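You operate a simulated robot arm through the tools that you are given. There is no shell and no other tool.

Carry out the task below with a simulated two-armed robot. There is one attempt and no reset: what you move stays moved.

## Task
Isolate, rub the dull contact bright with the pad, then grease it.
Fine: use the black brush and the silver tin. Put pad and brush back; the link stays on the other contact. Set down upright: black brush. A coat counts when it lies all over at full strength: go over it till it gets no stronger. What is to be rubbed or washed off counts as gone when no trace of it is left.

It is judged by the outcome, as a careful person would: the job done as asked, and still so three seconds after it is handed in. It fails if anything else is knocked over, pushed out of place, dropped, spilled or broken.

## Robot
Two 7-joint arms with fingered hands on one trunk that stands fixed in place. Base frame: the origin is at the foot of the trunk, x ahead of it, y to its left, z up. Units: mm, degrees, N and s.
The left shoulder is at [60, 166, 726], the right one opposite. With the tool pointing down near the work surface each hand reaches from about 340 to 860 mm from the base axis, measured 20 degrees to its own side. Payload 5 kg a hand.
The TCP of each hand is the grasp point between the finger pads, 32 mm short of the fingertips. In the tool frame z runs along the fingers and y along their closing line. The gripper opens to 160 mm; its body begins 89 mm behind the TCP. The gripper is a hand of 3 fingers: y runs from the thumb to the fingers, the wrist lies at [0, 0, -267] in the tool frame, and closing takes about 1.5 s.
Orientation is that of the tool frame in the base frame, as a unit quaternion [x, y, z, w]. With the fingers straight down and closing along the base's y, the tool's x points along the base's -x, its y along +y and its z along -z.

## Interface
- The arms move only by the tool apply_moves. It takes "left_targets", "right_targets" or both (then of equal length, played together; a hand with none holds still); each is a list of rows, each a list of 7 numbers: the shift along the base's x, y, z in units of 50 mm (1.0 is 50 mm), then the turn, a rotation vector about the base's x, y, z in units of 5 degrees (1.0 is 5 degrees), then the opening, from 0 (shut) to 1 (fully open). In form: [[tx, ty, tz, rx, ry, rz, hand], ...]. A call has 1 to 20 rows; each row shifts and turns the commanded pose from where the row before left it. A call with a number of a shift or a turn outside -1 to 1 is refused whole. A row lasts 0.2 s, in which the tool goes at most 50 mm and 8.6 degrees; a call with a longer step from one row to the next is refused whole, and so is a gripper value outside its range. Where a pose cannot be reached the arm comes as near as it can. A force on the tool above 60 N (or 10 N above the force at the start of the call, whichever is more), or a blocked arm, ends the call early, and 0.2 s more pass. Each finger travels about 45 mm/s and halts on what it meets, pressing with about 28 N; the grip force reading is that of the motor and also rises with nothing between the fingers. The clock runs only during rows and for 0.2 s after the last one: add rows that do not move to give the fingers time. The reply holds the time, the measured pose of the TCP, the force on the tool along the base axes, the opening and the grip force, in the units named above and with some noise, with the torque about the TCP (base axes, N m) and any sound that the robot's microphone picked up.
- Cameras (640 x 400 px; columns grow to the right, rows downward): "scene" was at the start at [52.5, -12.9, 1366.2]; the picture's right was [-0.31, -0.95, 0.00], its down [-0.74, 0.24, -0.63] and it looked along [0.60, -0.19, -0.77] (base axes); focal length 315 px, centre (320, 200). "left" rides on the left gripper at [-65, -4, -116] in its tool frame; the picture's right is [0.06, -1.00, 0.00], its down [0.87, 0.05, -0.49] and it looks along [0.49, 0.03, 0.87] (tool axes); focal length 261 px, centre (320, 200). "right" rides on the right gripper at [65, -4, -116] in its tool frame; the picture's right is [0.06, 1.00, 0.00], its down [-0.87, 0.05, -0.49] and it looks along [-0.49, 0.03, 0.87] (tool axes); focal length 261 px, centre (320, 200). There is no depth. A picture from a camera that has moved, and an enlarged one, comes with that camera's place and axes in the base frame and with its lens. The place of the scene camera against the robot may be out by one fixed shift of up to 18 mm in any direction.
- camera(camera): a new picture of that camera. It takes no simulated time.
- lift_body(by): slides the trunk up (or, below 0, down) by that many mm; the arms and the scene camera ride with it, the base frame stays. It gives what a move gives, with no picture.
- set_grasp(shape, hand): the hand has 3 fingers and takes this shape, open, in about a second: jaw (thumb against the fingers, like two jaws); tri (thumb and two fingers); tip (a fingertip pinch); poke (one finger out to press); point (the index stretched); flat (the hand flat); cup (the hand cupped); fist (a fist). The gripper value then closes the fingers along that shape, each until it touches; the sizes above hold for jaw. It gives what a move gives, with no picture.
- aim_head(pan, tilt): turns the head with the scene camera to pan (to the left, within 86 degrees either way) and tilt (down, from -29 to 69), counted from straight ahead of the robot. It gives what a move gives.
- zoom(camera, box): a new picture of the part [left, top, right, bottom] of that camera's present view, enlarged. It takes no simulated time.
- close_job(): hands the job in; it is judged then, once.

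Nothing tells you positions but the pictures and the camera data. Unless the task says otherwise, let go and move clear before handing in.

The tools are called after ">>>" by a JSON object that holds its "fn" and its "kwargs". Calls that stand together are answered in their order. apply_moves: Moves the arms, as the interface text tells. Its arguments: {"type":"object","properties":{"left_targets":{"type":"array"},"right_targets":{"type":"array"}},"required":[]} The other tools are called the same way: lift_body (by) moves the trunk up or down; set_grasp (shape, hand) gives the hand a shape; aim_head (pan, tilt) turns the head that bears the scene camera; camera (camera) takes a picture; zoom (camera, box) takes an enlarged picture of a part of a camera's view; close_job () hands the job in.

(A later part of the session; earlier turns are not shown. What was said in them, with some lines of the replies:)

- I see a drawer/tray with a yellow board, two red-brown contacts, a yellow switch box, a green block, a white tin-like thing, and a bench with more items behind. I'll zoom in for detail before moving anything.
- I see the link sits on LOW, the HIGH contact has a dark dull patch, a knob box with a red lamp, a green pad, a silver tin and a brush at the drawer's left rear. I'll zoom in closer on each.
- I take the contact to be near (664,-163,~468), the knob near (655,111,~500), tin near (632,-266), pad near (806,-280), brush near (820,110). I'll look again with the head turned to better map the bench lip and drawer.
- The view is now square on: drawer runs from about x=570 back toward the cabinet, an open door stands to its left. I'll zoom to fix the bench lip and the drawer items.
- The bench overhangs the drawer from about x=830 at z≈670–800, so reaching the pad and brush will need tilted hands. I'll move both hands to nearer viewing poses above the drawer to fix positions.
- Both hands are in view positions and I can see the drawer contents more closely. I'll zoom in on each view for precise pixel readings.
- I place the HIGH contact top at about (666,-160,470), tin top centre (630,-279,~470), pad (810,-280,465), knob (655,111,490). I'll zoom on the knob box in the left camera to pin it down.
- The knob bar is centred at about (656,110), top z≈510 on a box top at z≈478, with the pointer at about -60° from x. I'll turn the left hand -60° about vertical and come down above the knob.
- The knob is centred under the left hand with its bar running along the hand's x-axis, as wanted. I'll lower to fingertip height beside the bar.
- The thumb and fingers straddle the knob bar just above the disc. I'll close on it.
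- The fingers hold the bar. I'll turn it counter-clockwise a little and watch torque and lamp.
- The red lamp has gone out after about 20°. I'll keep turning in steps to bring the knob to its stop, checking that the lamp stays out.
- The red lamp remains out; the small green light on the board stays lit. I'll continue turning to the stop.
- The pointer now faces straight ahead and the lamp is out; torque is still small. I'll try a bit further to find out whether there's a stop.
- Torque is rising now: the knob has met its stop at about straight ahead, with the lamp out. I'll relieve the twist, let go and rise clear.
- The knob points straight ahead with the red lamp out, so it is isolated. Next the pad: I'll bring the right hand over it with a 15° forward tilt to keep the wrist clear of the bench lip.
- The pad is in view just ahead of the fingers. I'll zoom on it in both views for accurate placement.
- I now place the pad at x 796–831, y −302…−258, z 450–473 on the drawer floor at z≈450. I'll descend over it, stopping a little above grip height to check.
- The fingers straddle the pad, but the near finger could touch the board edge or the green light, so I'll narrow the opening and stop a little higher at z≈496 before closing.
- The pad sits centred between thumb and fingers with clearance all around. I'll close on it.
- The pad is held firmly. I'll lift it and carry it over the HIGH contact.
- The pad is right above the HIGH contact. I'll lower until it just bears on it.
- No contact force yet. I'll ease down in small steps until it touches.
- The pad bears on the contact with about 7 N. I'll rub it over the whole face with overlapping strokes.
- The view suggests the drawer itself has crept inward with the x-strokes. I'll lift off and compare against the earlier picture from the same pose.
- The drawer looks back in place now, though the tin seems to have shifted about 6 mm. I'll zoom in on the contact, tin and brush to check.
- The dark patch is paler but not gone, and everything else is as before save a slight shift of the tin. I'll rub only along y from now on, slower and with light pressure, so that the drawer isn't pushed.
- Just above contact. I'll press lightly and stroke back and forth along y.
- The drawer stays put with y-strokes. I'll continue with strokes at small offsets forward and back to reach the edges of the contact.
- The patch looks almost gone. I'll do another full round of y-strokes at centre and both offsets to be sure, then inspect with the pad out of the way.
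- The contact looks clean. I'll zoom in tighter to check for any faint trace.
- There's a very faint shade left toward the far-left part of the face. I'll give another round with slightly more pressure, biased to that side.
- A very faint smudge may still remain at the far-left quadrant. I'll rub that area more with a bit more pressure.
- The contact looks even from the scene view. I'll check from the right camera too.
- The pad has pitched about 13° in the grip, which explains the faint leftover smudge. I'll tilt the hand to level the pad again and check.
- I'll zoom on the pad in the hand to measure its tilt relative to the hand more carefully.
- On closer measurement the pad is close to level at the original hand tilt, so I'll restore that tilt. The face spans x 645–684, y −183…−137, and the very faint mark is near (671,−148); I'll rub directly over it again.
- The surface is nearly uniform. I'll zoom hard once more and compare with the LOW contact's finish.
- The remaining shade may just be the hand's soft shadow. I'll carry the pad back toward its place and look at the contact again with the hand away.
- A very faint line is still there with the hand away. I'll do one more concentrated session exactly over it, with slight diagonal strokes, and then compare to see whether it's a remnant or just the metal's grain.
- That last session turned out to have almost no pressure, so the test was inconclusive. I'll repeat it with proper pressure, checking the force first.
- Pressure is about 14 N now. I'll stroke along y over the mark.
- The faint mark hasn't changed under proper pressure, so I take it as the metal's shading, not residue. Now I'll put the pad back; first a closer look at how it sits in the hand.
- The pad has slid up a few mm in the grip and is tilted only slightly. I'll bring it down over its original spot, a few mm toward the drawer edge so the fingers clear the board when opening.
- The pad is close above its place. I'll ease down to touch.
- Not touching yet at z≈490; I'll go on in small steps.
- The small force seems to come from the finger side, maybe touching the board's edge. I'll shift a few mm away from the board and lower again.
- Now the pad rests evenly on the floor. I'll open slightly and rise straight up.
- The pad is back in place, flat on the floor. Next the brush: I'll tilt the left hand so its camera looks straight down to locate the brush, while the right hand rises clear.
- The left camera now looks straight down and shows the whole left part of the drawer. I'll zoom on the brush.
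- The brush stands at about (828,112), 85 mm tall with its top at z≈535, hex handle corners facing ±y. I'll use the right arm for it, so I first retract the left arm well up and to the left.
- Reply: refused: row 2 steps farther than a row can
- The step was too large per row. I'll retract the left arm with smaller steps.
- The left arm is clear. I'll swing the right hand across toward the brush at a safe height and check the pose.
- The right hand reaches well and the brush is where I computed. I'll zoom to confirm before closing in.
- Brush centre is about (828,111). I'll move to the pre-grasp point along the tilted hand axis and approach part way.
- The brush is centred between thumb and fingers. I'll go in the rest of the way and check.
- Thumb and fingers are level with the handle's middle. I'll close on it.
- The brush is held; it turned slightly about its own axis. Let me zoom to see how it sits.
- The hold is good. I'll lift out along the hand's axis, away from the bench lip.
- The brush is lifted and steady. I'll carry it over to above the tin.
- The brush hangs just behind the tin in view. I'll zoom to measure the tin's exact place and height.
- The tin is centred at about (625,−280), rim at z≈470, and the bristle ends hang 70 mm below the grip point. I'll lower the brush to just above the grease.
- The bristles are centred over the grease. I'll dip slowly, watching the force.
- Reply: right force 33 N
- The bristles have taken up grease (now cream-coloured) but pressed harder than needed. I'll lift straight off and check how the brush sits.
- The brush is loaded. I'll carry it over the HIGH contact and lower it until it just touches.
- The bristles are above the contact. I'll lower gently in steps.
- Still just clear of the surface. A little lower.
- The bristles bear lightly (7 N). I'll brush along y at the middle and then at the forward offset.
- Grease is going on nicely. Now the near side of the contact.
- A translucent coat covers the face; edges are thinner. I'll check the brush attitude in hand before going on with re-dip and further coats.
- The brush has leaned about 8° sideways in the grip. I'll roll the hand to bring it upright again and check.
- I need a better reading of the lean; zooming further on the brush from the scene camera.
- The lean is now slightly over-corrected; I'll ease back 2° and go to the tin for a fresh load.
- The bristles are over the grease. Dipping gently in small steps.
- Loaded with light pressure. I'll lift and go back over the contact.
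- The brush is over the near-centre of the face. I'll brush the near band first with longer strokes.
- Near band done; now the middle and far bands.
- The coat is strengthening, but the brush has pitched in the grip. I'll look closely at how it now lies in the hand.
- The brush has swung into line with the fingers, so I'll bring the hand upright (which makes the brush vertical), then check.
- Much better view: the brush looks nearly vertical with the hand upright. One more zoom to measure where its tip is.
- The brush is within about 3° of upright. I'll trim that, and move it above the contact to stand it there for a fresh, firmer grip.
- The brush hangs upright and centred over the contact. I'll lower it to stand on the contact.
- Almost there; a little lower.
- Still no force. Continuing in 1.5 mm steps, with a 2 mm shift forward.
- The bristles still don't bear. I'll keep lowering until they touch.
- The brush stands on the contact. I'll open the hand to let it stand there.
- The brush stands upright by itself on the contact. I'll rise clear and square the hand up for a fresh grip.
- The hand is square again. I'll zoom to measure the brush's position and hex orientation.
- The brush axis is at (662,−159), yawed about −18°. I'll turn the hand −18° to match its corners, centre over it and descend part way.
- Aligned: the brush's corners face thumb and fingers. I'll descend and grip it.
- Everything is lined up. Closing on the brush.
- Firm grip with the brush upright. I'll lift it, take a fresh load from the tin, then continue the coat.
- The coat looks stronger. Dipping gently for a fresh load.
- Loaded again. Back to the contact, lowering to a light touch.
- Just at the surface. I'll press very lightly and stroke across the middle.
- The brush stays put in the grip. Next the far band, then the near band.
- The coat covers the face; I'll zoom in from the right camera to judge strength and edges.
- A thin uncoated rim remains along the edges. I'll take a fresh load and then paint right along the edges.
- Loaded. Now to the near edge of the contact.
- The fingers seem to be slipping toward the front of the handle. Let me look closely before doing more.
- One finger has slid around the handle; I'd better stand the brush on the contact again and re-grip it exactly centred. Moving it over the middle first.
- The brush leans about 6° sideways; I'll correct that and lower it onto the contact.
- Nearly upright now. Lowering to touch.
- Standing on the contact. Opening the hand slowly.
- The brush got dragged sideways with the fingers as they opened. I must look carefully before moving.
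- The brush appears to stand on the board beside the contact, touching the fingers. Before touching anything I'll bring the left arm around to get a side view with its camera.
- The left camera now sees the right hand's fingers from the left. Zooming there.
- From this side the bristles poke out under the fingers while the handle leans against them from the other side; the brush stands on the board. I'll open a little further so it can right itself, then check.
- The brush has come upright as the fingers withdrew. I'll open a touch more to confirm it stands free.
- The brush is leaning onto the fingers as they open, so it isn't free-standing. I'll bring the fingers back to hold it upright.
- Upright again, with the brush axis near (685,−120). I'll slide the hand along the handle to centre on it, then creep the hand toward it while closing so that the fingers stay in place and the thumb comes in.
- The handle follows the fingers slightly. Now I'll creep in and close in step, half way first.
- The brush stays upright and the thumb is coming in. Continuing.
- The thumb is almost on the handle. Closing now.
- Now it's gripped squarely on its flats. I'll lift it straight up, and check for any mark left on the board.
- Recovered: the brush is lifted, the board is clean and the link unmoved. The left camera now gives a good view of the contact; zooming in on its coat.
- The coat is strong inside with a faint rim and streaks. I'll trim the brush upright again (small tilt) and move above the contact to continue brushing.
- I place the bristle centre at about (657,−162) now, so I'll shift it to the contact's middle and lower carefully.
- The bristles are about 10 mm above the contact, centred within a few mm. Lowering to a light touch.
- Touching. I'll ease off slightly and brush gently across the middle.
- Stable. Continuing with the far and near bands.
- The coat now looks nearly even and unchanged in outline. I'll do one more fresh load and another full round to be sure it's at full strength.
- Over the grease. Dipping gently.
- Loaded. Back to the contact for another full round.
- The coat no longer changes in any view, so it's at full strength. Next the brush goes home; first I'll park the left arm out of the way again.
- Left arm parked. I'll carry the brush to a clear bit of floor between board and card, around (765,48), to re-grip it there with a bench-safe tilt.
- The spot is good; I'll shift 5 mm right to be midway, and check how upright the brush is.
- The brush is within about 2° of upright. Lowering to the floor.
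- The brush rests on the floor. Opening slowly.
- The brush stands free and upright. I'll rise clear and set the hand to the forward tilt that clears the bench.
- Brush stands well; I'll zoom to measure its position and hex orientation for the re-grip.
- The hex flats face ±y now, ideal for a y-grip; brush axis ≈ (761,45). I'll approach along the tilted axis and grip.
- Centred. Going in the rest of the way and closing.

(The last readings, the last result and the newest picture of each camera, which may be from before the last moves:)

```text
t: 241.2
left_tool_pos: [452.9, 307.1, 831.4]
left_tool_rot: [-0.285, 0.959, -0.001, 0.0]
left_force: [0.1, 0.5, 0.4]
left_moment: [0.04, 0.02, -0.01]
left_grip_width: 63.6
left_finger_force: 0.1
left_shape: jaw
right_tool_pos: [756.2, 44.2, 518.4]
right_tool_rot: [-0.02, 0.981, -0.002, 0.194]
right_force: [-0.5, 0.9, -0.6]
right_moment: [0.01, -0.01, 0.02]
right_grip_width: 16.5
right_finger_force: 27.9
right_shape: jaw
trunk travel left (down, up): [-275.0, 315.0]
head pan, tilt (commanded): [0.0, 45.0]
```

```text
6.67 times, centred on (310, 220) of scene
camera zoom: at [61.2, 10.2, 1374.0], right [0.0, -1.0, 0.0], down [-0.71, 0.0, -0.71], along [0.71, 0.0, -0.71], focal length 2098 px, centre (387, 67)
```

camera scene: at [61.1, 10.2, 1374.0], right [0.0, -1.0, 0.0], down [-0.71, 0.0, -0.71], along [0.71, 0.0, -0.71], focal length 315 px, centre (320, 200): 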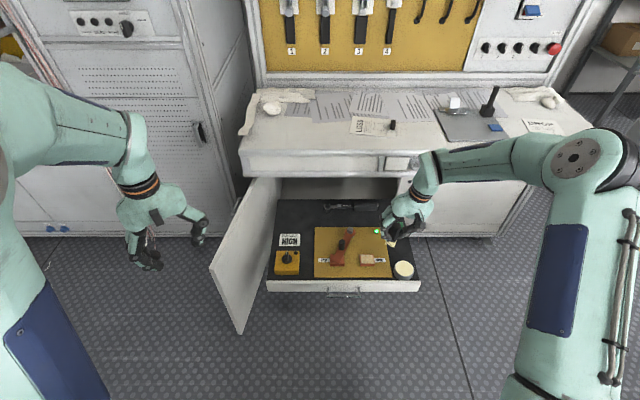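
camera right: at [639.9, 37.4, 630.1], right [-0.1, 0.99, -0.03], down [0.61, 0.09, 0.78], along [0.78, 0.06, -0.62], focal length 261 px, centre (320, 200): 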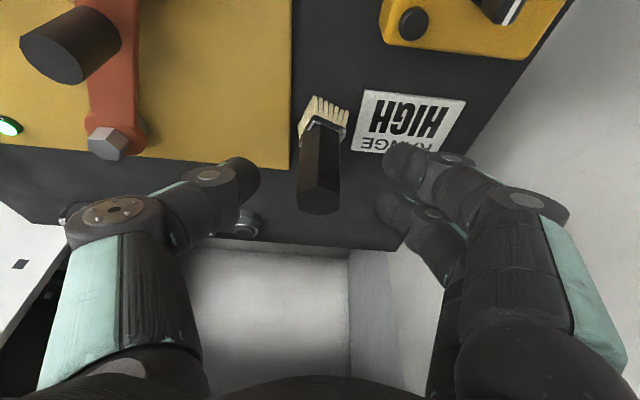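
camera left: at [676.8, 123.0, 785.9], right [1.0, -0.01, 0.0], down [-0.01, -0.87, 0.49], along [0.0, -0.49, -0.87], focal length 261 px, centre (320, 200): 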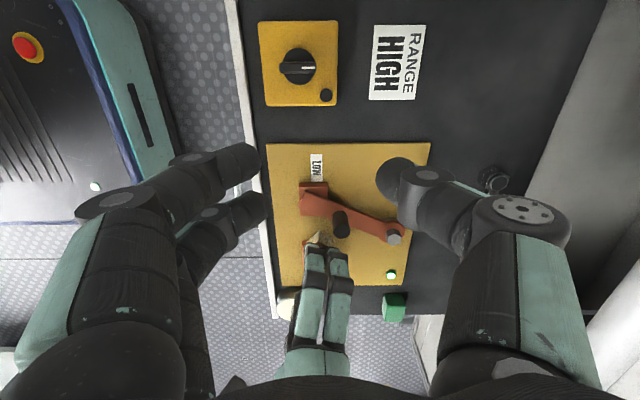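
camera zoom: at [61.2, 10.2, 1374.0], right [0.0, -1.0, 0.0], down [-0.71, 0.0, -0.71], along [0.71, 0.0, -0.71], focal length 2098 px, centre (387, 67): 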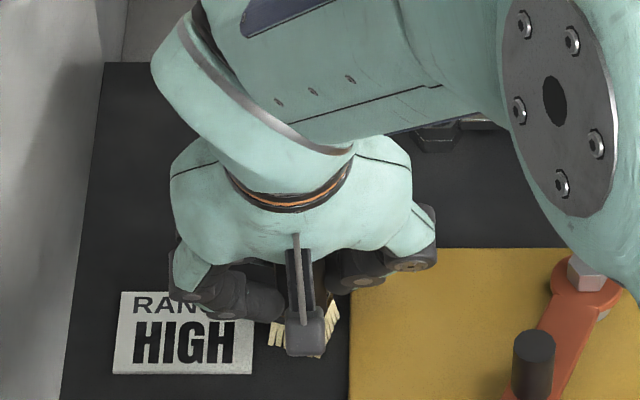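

Good symmetric grip at the bench-safe tilt. I'll lift, carry it to its home spot and approach along the tilted axis.

>>> {"fn": "apply_moves", "kwargs": {"right_targets": [[0, 0, 0.2, 0, 0, 0, 0], [-0.1, 0, 0.6, 0, 0, 0, 0], [-0.1, 0, 0.5, 0, 0, 0, 0], [0.22, 0.33, 0.1, 0, 0, 0, 0], [0.22, 0.33, 0.1, 0, 0, 0, 0], [0.22, 0.33, 0.05, 0, 0, 0, 0], [0.22, 0.33, 0.05, 0, 0, 0, 0], [0, 0, 0, 0, 0, 0, 0]]}}

>>> {"fn": "camera", "kwargs": {"camera": "right"}}

>>> {"fn": "zoom", "kwargs": {"camera": "scene", "box": [250, 150, 350, 240]}}

```text
t: 243.0
left_tool_pos: [453.3, 307.1, 830.9]
left_tool_rot: [-0.284, 0.959, 0.0, -0.001]
left_force: [0.2, 0.4, -0.1]
left_moment: [0.01, 0.0, 0.02]
left_grip_width: 63.8
left_finger_force: 0.1
left_shape: jaw
right_tool_pos: [788.9, 113.2, 599.1]
right_tool_rot: [-0.021, 0.981, -0.002, 0.193]
right_force: [-0.3, 0.2, -0.5]
right_moment: [0.02, 0.0, 0.0]
right_grip_width: 16.4
right_finger_force: 27.6
right_shape: jaw
trunk travel left (down, up): [-275.0, 315.0]
head pan, tilt (commanded): [0.0, 45.0]
```

```text
taken
camera right: at [685.5, 106.0, 681.9], right [-0.1, 0.99, -0.04], down [0.61, 0.09, 0.78], along [0.78, 0.05, -0.62], focal length 261 px, centre (320, 200)
```

right: 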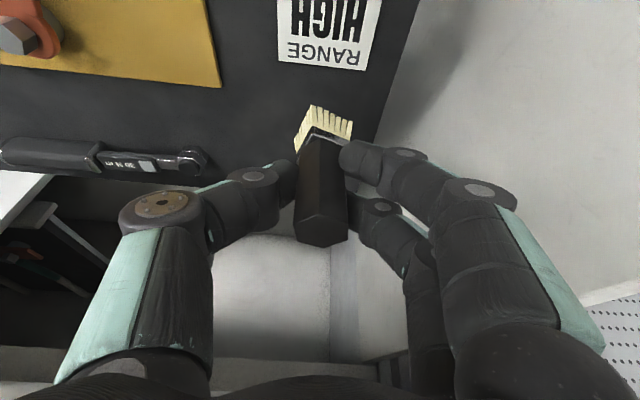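

```text
4.44 times, centred on (300, 195) of scene
camera zoom: at [61.3, 10.4, 1374.0], right [0.0, -1.0, 0.0], down [-0.71, 0.0, -0.71], along [0.71, 0.0, -0.71], focal length 1398 px, centre (409, 222)
```

zoom: 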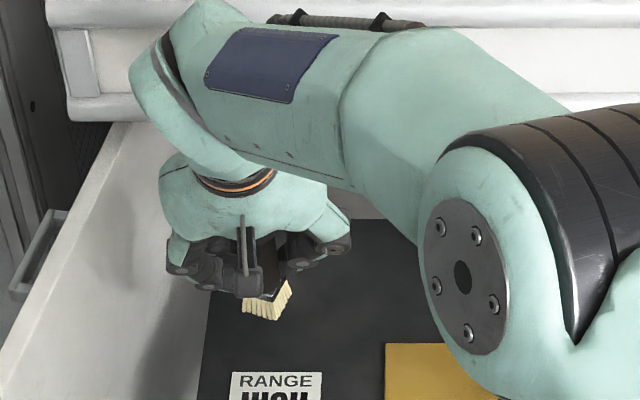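

Approaching home along the tilted axis.

>>> {"fn": "apply_moves", "kwargs": {"right_targets": [[0.15, -0.01, -0.35, 0, 0, 0, 0], [0.15, -0.01, -0.35, 0, 0, 0, 0], [0.15, -0.01, -0.35, 0, 0, 0, 0], [0.15, -0.01, -0.3, 0, 0, 0, 0], [0.06, 0, -0.1, 0, 0, 0, 0], [0, 0, 0, 0, 0, 0, 0]]}}

>>> {"fn": "camera", "kwargs": {"camera": "right"}}

>>> {"fn": "zoom", "kwargs": {"camera": "scene", "box": [250, 150, 350, 240]}}

```text
t: 244.4
left_tool_pos: [453.2, 306.3, 830.8]
left_tool_rot: [-0.284, 0.959, -0.001, -0.001]
left_force: [-0.2, 0.2, 1.1]
left_moment: [0.04, -0.02, 0.01]
left_grip_width: 63.5
left_finger_force: 0.1
left_shape: jaw
right_tool_pos: [824.0, 110.2, 526.8]
right_tool_rot: [-0.02, 0.981, -0.002, 0.194]
right_force: [-0.4, -0.4, -1.1]
right_moment: [-0.01, -0.04, 0.0]
right_grip_width: 16.8
right_finger_force: 28.0
right_shape: jaw
trunk travel left (down, up): [-275.0, 315.0]
head pan, tilt (commanded): [0.0, 45.0]
```

```text
taken
camera right: at [718.3, 102.3, 609.5], right [-0.1, 0.99, -0.04], down [0.61, 0.09, 0.78], along [0.78, 0.05, -0.62], focal length 261 px, centre (320, 200)
```

right: 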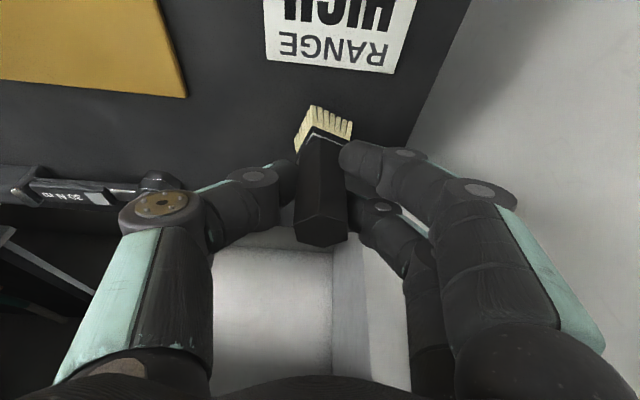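

```text
4.44 times, centred on (300, 195) of scene
camera zoom: at [61.2, 10.3, 1374.0], right [0.0, -1.0, 0.0], down [-0.71, 0.0, -0.71], along [0.71, 0.0, -0.71], focal length 1398 px, centre (409, 222)
```

zoom: 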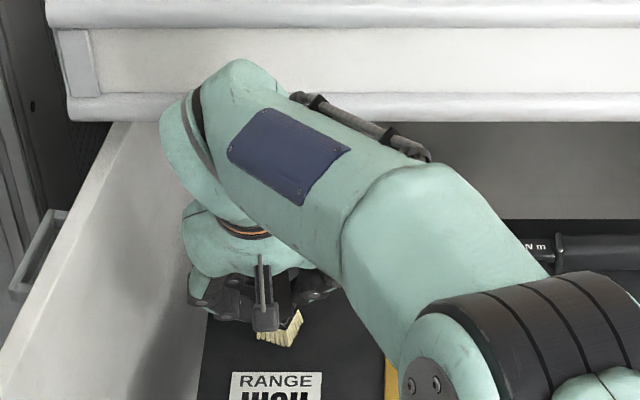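

Nearly down; lowering gently until it bears.

>>> {"fn": "apply_moves", "kwargs": {"right_targets": [[0, 0, -0.06, 0, 0, 0, 0], [0, 0, -0.05, 0, 0, 0, 0], [0, 0, -0.03, 0, 0, 0, 0], [0, 0, 0, 0, 0, 0, 0]]}}

```text
t: 245.4
left_tool_pos: [453.2, 307.6, 830.8]
left_tool_rot: [-0.284, 0.959, 0.0, 0.0]
left_force: [0.4, -0.1, -1.1]
left_moment: [-0.01, 0.01, 0.0]
left_grip_width: 63.3
left_finger_force: 0.0
left_shape: jaw
right_tool_pos: [823.1, 109.2, 518.2]
right_tool_rot: [-0.02, 0.981, -0.002, 0.194]
right_force: [0.4, 0.3, -0.1]
right_moment: [0.01, 0.03, -0.01]
right_grip_width: 16.7
right_finger_force: 27.1
right_shape: jaw
trunk travel left (down, up): [-275.0, 315.0]
head pan, tilt (commanded): [0.0, 45.0]
```

>>> {"fn": "apply_moves", "kwargs": {"right_targets": [[0, 0, -0.03, 0, 0, 0, 0], [0, 0, 0, 0, 0, 0, 0]]}}

>>> {"fn": "zoom", "kwargs": {"camera": "scene", "box": [270, 185, 330, 235]}}

```text
t: 246.0
left_tool_pos: [452.8, 306.2, 832.2]
left_tool_rot: [-0.284, 0.959, -0.001, 0.0]
left_force: [-1.2, 0.6, 0.1]
left_moment: [0.01, 0.03, 0.01]
left_grip_width: 63.7
left_finger_force: 0.0
left_shape: jaw
right_tool_pos: [822.5, 109.4, 518.8]
right_tool_rot: [-0.021, 0.981, -0.002, 0.194]
right_force: [0.5, -0.7, 0.2]
right_moment: [0.02, 0.03, 0.01]
right_grip_width: 16.7
right_finger_force: 28.6
right_shape: jaw
trunk travel left (down, up): [-275.0, 315.0]
head pan, tilt (commanded): [0.0, 45.0]
```

```text
8.00 times, centred on (300, 210) of scene
camera zoom: at [61.1, 10.3, 1374.0], right [0.0, -1.0, 0.0], down [-0.71, 0.0, -0.71], along [0.71, 0.0, -0.71], focal length 2517 px, centre (480, 120)
```

zoom: 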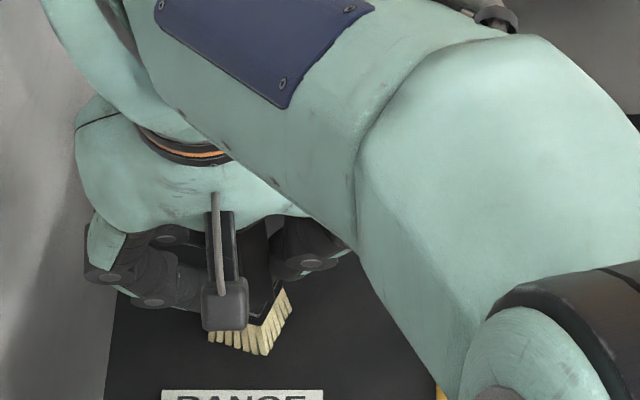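

>>> {"fn": "apply_moves", "kwargs": {"right_targets": [[0, 0, -0.03, 0, 0, 0, 0], [0, 0, 0, 0, 0, 0, 0]]}}

```text
t: 246.6
left_tool_pos: [454.1, 307.4, 830.4]
left_tool_rot: [-0.284, 0.959, 0.0, 0.0]
left_force: [0.9, 0.1, -0.5]
left_moment: [-0.03, 0.01, -0.01]
left_grip_width: 63.5
left_finger_force: 0.1
left_shape: jaw
right_tool_pos: [823.2, 108.7, 518.2]
right_tool_rot: [-0.021, 0.981, -0.002, 0.194]
right_force: [-0.3, -0.2, 5.0]
right_moment: [0.0, 0.02, 0.02]
right_grip_width: 16.7
right_finger_force: 28.3
right_shape: jaw
trunk travel left (down, up): [-275.0, 315.0]
head pan, tilt (commanded): [0.0, 45.0]
```

It bears on the floor at home. Opening slowly.

>>> {"fn": "apply_moves", "kwargs": {"right_targets": [[0, 0, 0, 0, 0, 0, 0.1], [0, 0, 0, 0, 0, 0, 0.15], [0, 0, 0, 0, 0, 0, 0.22], [0, 0, 0, 0, 0, 0, 0.3], [0, 0, 0, 0, 0, 0, 0.4], [0, 0, 0, 0, 0, 0, 0.45], [0, 0, 0, 0, 0, 0, 0.45]]}}

>>> {"fn": "camera", "kwargs": {"camera": "right"}}

>>> {"fn": "zoom", "kwargs": {"camera": "scene", "box": [270, 185, 330, 235]}}

```text
t: 248.2
left_tool_pos: [452.7, 307.0, 831.2]
left_tool_rot: [-0.284, 0.959, 0.0, 0.0]
left_force: [0.2, 0.4, 0.0]
left_moment: [-0.01, -0.02, -0.02]
left_grip_width: 63.6
left_finger_force: 0.1
left_shape: jaw
right_tool_pos: [822.4, 108.8, 517.3]
right_tool_rot: [-0.022, 0.981, -0.002, 0.194]
right_force: [0.3, 0.1, 0.5]
right_moment: [-0.02, -0.02, 0.02]
right_grip_width: 71.1
right_finger_force: 0.0
right_shape: jaw
trunk travel left (down, up): [-275.0, 315.0]
head pan, tilt (commanded): [0.0, 45.0]
```

```text
taken
camera right: at [718.3, 101.9, 600.0], right [-0.1, 0.99, -0.04], down [0.61, 0.09, 0.78], along [0.78, 0.06, -0.62], focal length 261 px, centre (320, 200)
```

right: 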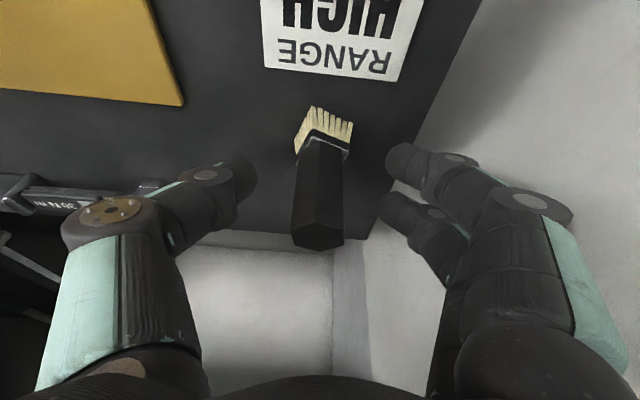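

```text
8.00 times, centred on (300, 210) of scene
camera zoom: at [61.2, 10.3, 1374.0], right [0.0, -1.0, 0.0], down [-0.71, 0.0, -0.71], along [0.71, 0.0, -0.71], focal length 2517 px, centre (480, 120)
```

zoom: 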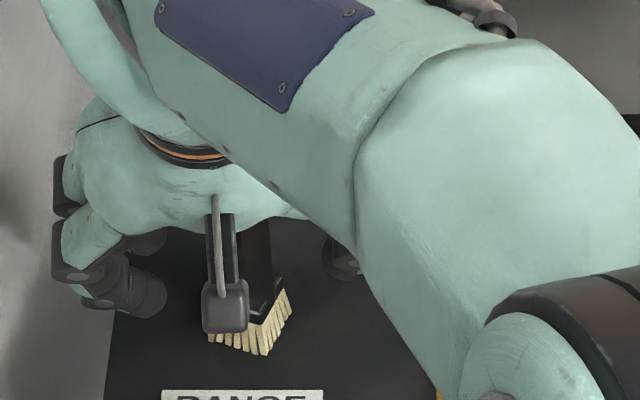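

It stands upright on its spot. I'll back out along the hand's axis.

>>> {"fn": "apply_moves", "kwargs": {"right_targets": [[-0.1, 0, 0.24, 0, 0, 0, 0.45], [-0.15, 0, 0.36, 0, 0, 0, 0.45], [-0.19, 0, 0.46, 0, 0, 0, 0.45], [-0.19, 0, 0.46, 0, 0, 0, 0.45], [-0.19, 0, 0.46, 0, 0, 0, 0.45], [-0.4, 0, 0.4, 0, 0, 0, 0.45], [-0.4, 0, 0.3, 0, 0, 0, 0.45], [0, 0, 0, 0, 0, 0, 0.45]]}}

>>> {"fn": "camera", "kwargs": {"camera": "right"}}

>>> {"fn": "camera", "kwargs": {"camera": "scene"}}

```text
t: 250.0
left_tool_pos: [453.3, 306.9, 831.3]
left_tool_rot: [-0.284, 0.959, 0.0, 0.001]
left_force: [-0.1, -0.7, -0.3]
left_moment: [0.01, -0.03, 0.03]
left_grip_width: 63.5
left_finger_force: 0.0
left_shape: jaw
right_tool_pos: [742.3, 108.7, 649.7]
right_tool_rot: [-0.02, 0.981, -0.001, 0.195]
right_force: [1.2, -0.6, -0.1]
right_moment: [0.02, 0.01, 0.01]
right_grip_width: 71.3
right_finger_force: 0.1
right_shape: jaw
trunk travel left (down, up): [-275.0, 315.0]
head pan, tilt (commanded): [0.0, 45.0]
```

```text
taken
camera right: at [637.9, 101.9, 733.0], right [-0.1, 0.99, -0.04], down [0.61, 0.09, 0.78], along [0.78, 0.05, -0.62], focal length 261 px, centre (320, 200)
```

right: 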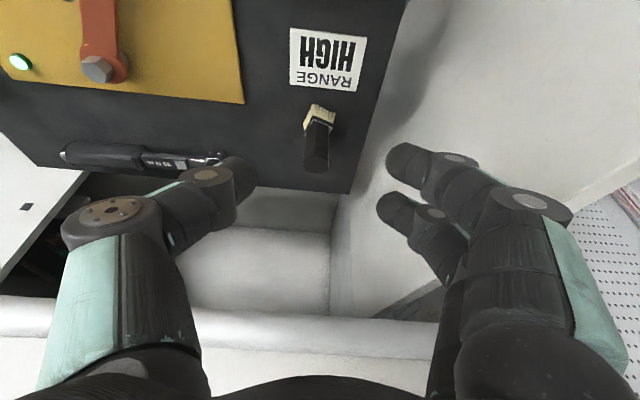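

```text
taken
camera scene: at [61.0, 10.3, 1374.0], right [0.0, -1.0, 0.0], down [-0.71, 0.0, -0.71], along [0.71, 0.0, -0.71], focal length 315 px, centre (320, 200)
```

scene: 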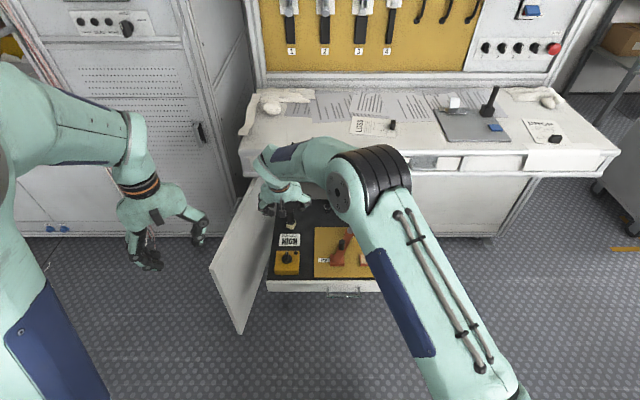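

The brush is left standing. I'll swing the right arm back to the right side and inspect everything.

>>> {"fn": "apply_moves", "kwargs": {"right_targets": [[-0.2, -0.3, 0.5, 0, 0, 0, 0.45], [-0.15, -0.8, 0.3, 0, 0, 0, 0.45], [-0.1, -0.9, 0.1, 0, 0, 0, 0.45], [-0.1, -0.9, 0.1, 0, 0, 0, 0.45], [-0.1, -0.9, 0, 0, 0, 0, 0.45], [-0.1, -0.9, 0, 0, 0, 0, 0.45], [-0.1, -0.9, 0, 0, 0, 0, 0.45], [-0.1, -0.9, 0, 0, 0, 0, 0.45], [-0.1, -0.9, 0, 0, 0, 0, 0.45], [-0.1, -0.9, 0, 0, 0, 0, 0.45], [-0.1, -0.9, 0, 0, 0, 0, 0.45], [-0.1, -0.9, 0.2, 0, 0, 0, 0.45], [0, 0, 0, 0, 0, 0, 0.45]]}}

>>> {"fn": "camera", "kwargs": {"camera": "scene"}}

>>> {"fn": "zoom", "kwargs": {"camera": "scene", "box": [260, 190, 430, 296]}}

>>> {"fn": "camera", "kwargs": {"camera": "right"}}

```text
t: 252.8
left_tool_pos: [453.5, 307.7, 831.6]
left_tool_rot: [-0.284, 0.959, -0.001, 0.0]
left_force: [-0.1, 0.3, 0.9]
left_moment: [-0.02, -0.04, 0.03]
left_grip_width: 63.7
left_finger_force: 0.1
left_shape: jaw
right_tool_pos: [673.8, -394.8, 712.0]
right_tool_rot: [-0.021, 0.981, -0.001, 0.195]
right_force: [0.2, -0.5, 0.5]
right_moment: [-0.03, -0.01, 0.0]
right_grip_width: 71.4
right_finger_force: 0.1
right_shape: jaw
trunk travel left (down, up): [-275.0, 315.0]
head pan, tilt (commanded): [0.0, 45.0]
```

```text
taken
camera scene: at [61.0, 9.9, 1374.0], right [0.0, -1.0, 0.0], down [-0.71, 0.0, -0.71], along [0.71, 0.0, -0.71], focal length 315 px, centre (320, 200)
```

scene: 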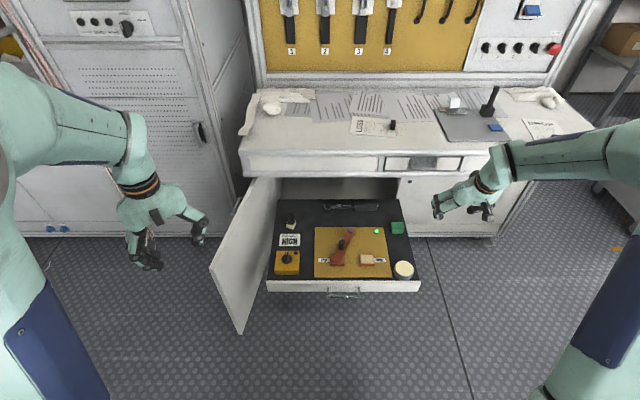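

```text
3.76 times, centred on (345, 243) of scene
camera zoom: at [61.0, 9.9, 1374.0], right [0.0, -1.0, 0.0], down [-0.71, 0.0, -0.71], along [0.71, 0.0, -0.71], focal length 1185 px, centre (226, 38)
```

zoom: 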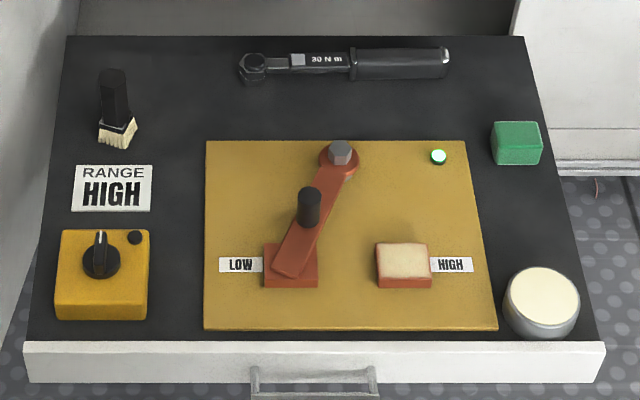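

```text
taken
camera right: at [568.5, -402.8, 795.1], right [-0.1, 0.99, -0.03], down [0.61, 0.09, 0.78], along [0.78, 0.06, -0.62], focal length 261 px, centre (320, 200)
```

right: 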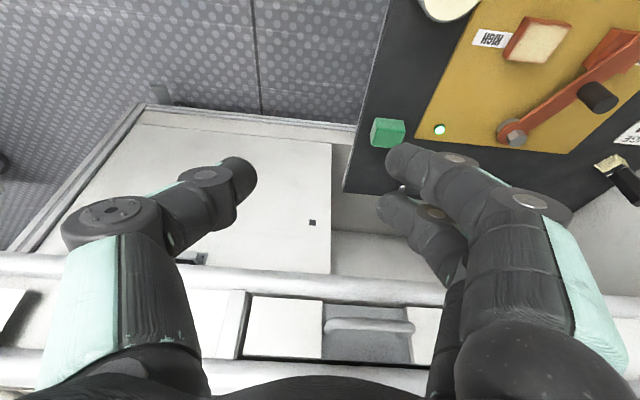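

Everything stands in place: brush upright at its spot, pad back, knob off, link on LOW. I'll take close looks at the coat, brush, tin and pad.

>>> {"fn": "zoom", "kwargs": {"camera": "scene", "box": [355, 245, 385, 270]}}

>>> {"fn": "zoom", "kwargs": {"camera": "scene", "box": [270, 200, 310, 245]}}

>>> {"fn": "zoom", "kwargs": {"camera": "right", "box": [480, 0, 600, 80]}}

>>> {"fn": "zoom", "kwargs": {"camera": "scene", "box": [370, 210, 430, 290]}}

```text
16.00 times, centred on (370, 258) of scene
camera zoom: at [61.0, 9.9, 1374.0], right [0.0, -1.0, 0.0], down [-0.71, 0.0, -0.71], along [0.71, 0.0, -0.71], focal length 5034 px, centre (-480, -720)
```

zoom: 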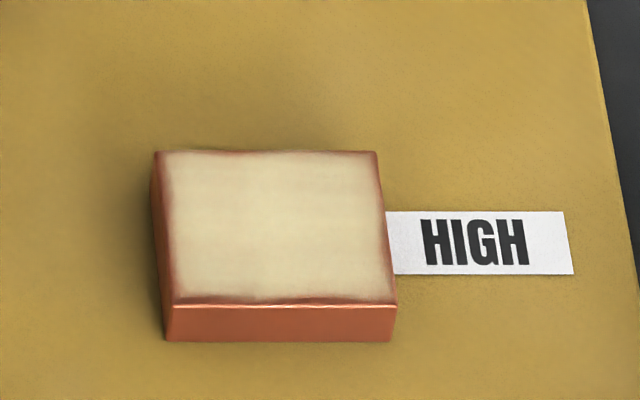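

```text
8.89 times, centred on (290, 222) of scene
camera zoom: at [61.0, 9.9, 1374.0], right [0.0, -1.0, 0.0], down [-0.71, 0.0, -0.71], along [0.71, 0.0, -0.71], focal length 2797 px, centre (587, 0)
```

zoom: 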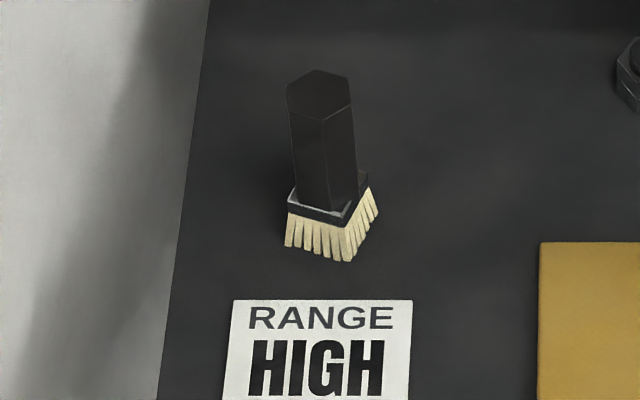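

```text
5.00 times, centred on (540, 40) of right
camera zoom: at [568.5, -402.8, 795.1], right [-0.1, 0.99, -0.03], down [0.61, 0.09, 0.78], along [0.78, 0.06, -0.62], focal length 1303 px, centre (-780, 1000)
```

zoom: 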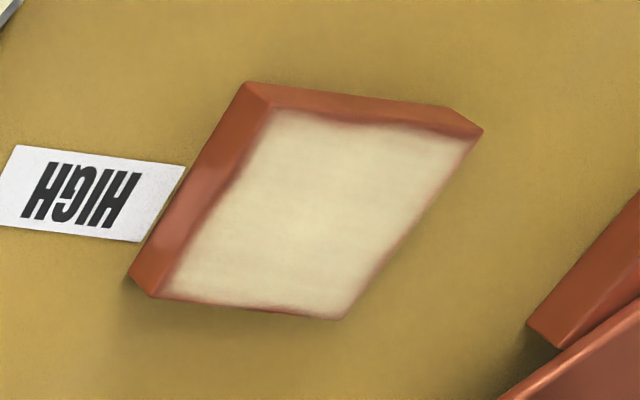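

```text
5.00 times, centred on (400, 250) of scene
camera zoom: at [61.0, 9.9, 1374.0], right [0.0, -1.0, 0.0], down [-0.71, 0.0, -0.71], along [0.71, 0.0, -0.71], focal length 1573 px, centre (-80, -50)
```

zoom: 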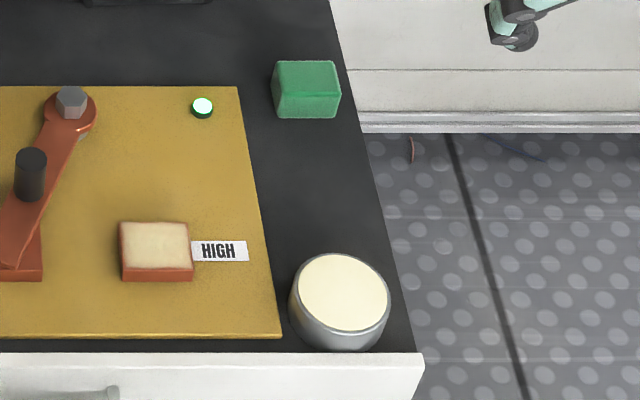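

The supply is isolated and its red lamp is out. The HIGH contact was rubbed until the dark patch was gone, and greased until the coat got no stronger. The link is still on LOW. The pad is back within about 8 mm of its spot, and the brush stands upright on its own. The tin has shifted about 6 mm from where it started. Both hands are empty and clear, so I'm handing in.

>>> {"fn": "close_job", "kwargs": {}}

```text
The job is handed in.
```

I finished the job and handed it in. Nothing has come back about the result.

- **Isolated:** I turned the knob on the yellow box to its stop and the red lamp went out. The small green light on the board was lit at the start and stayed lit throughout.
- **Contact rubbed:** I rubbed the HIGH contact with the pad until the dark patch was gone. A very faint line remained under magnification. More rubbing didn't change it, so I took it as the metal's shading rather than residue.
- **Greased:** I used the black brush and the silver tin, with several loads and passes until the coat stopped changing in every view. A rim about 2 mm wide around the edge still looks thinner. It didn't change with more brushing, so I took it for how the edge shows in the pictures rather than a missed strip.
- **Link:** It is still on LOW and unmoved.
- **Pad and brush:** The pad is about 8 mm from where it started. The brush stands upright on its spot, turned about 30° from its original facing.

- **Tin shifted:** The tin moved about 6 mm toward the drawer front while I was rubbing. I left it there rather than risk knocking it.
- **Brush slipped once:** The brush turned in the grip several times. When I set it down on the contact to re-grip it, it was dragged sideways beside the contact. I recovered it, and I saw no grease on the board and nothing else disturbed.
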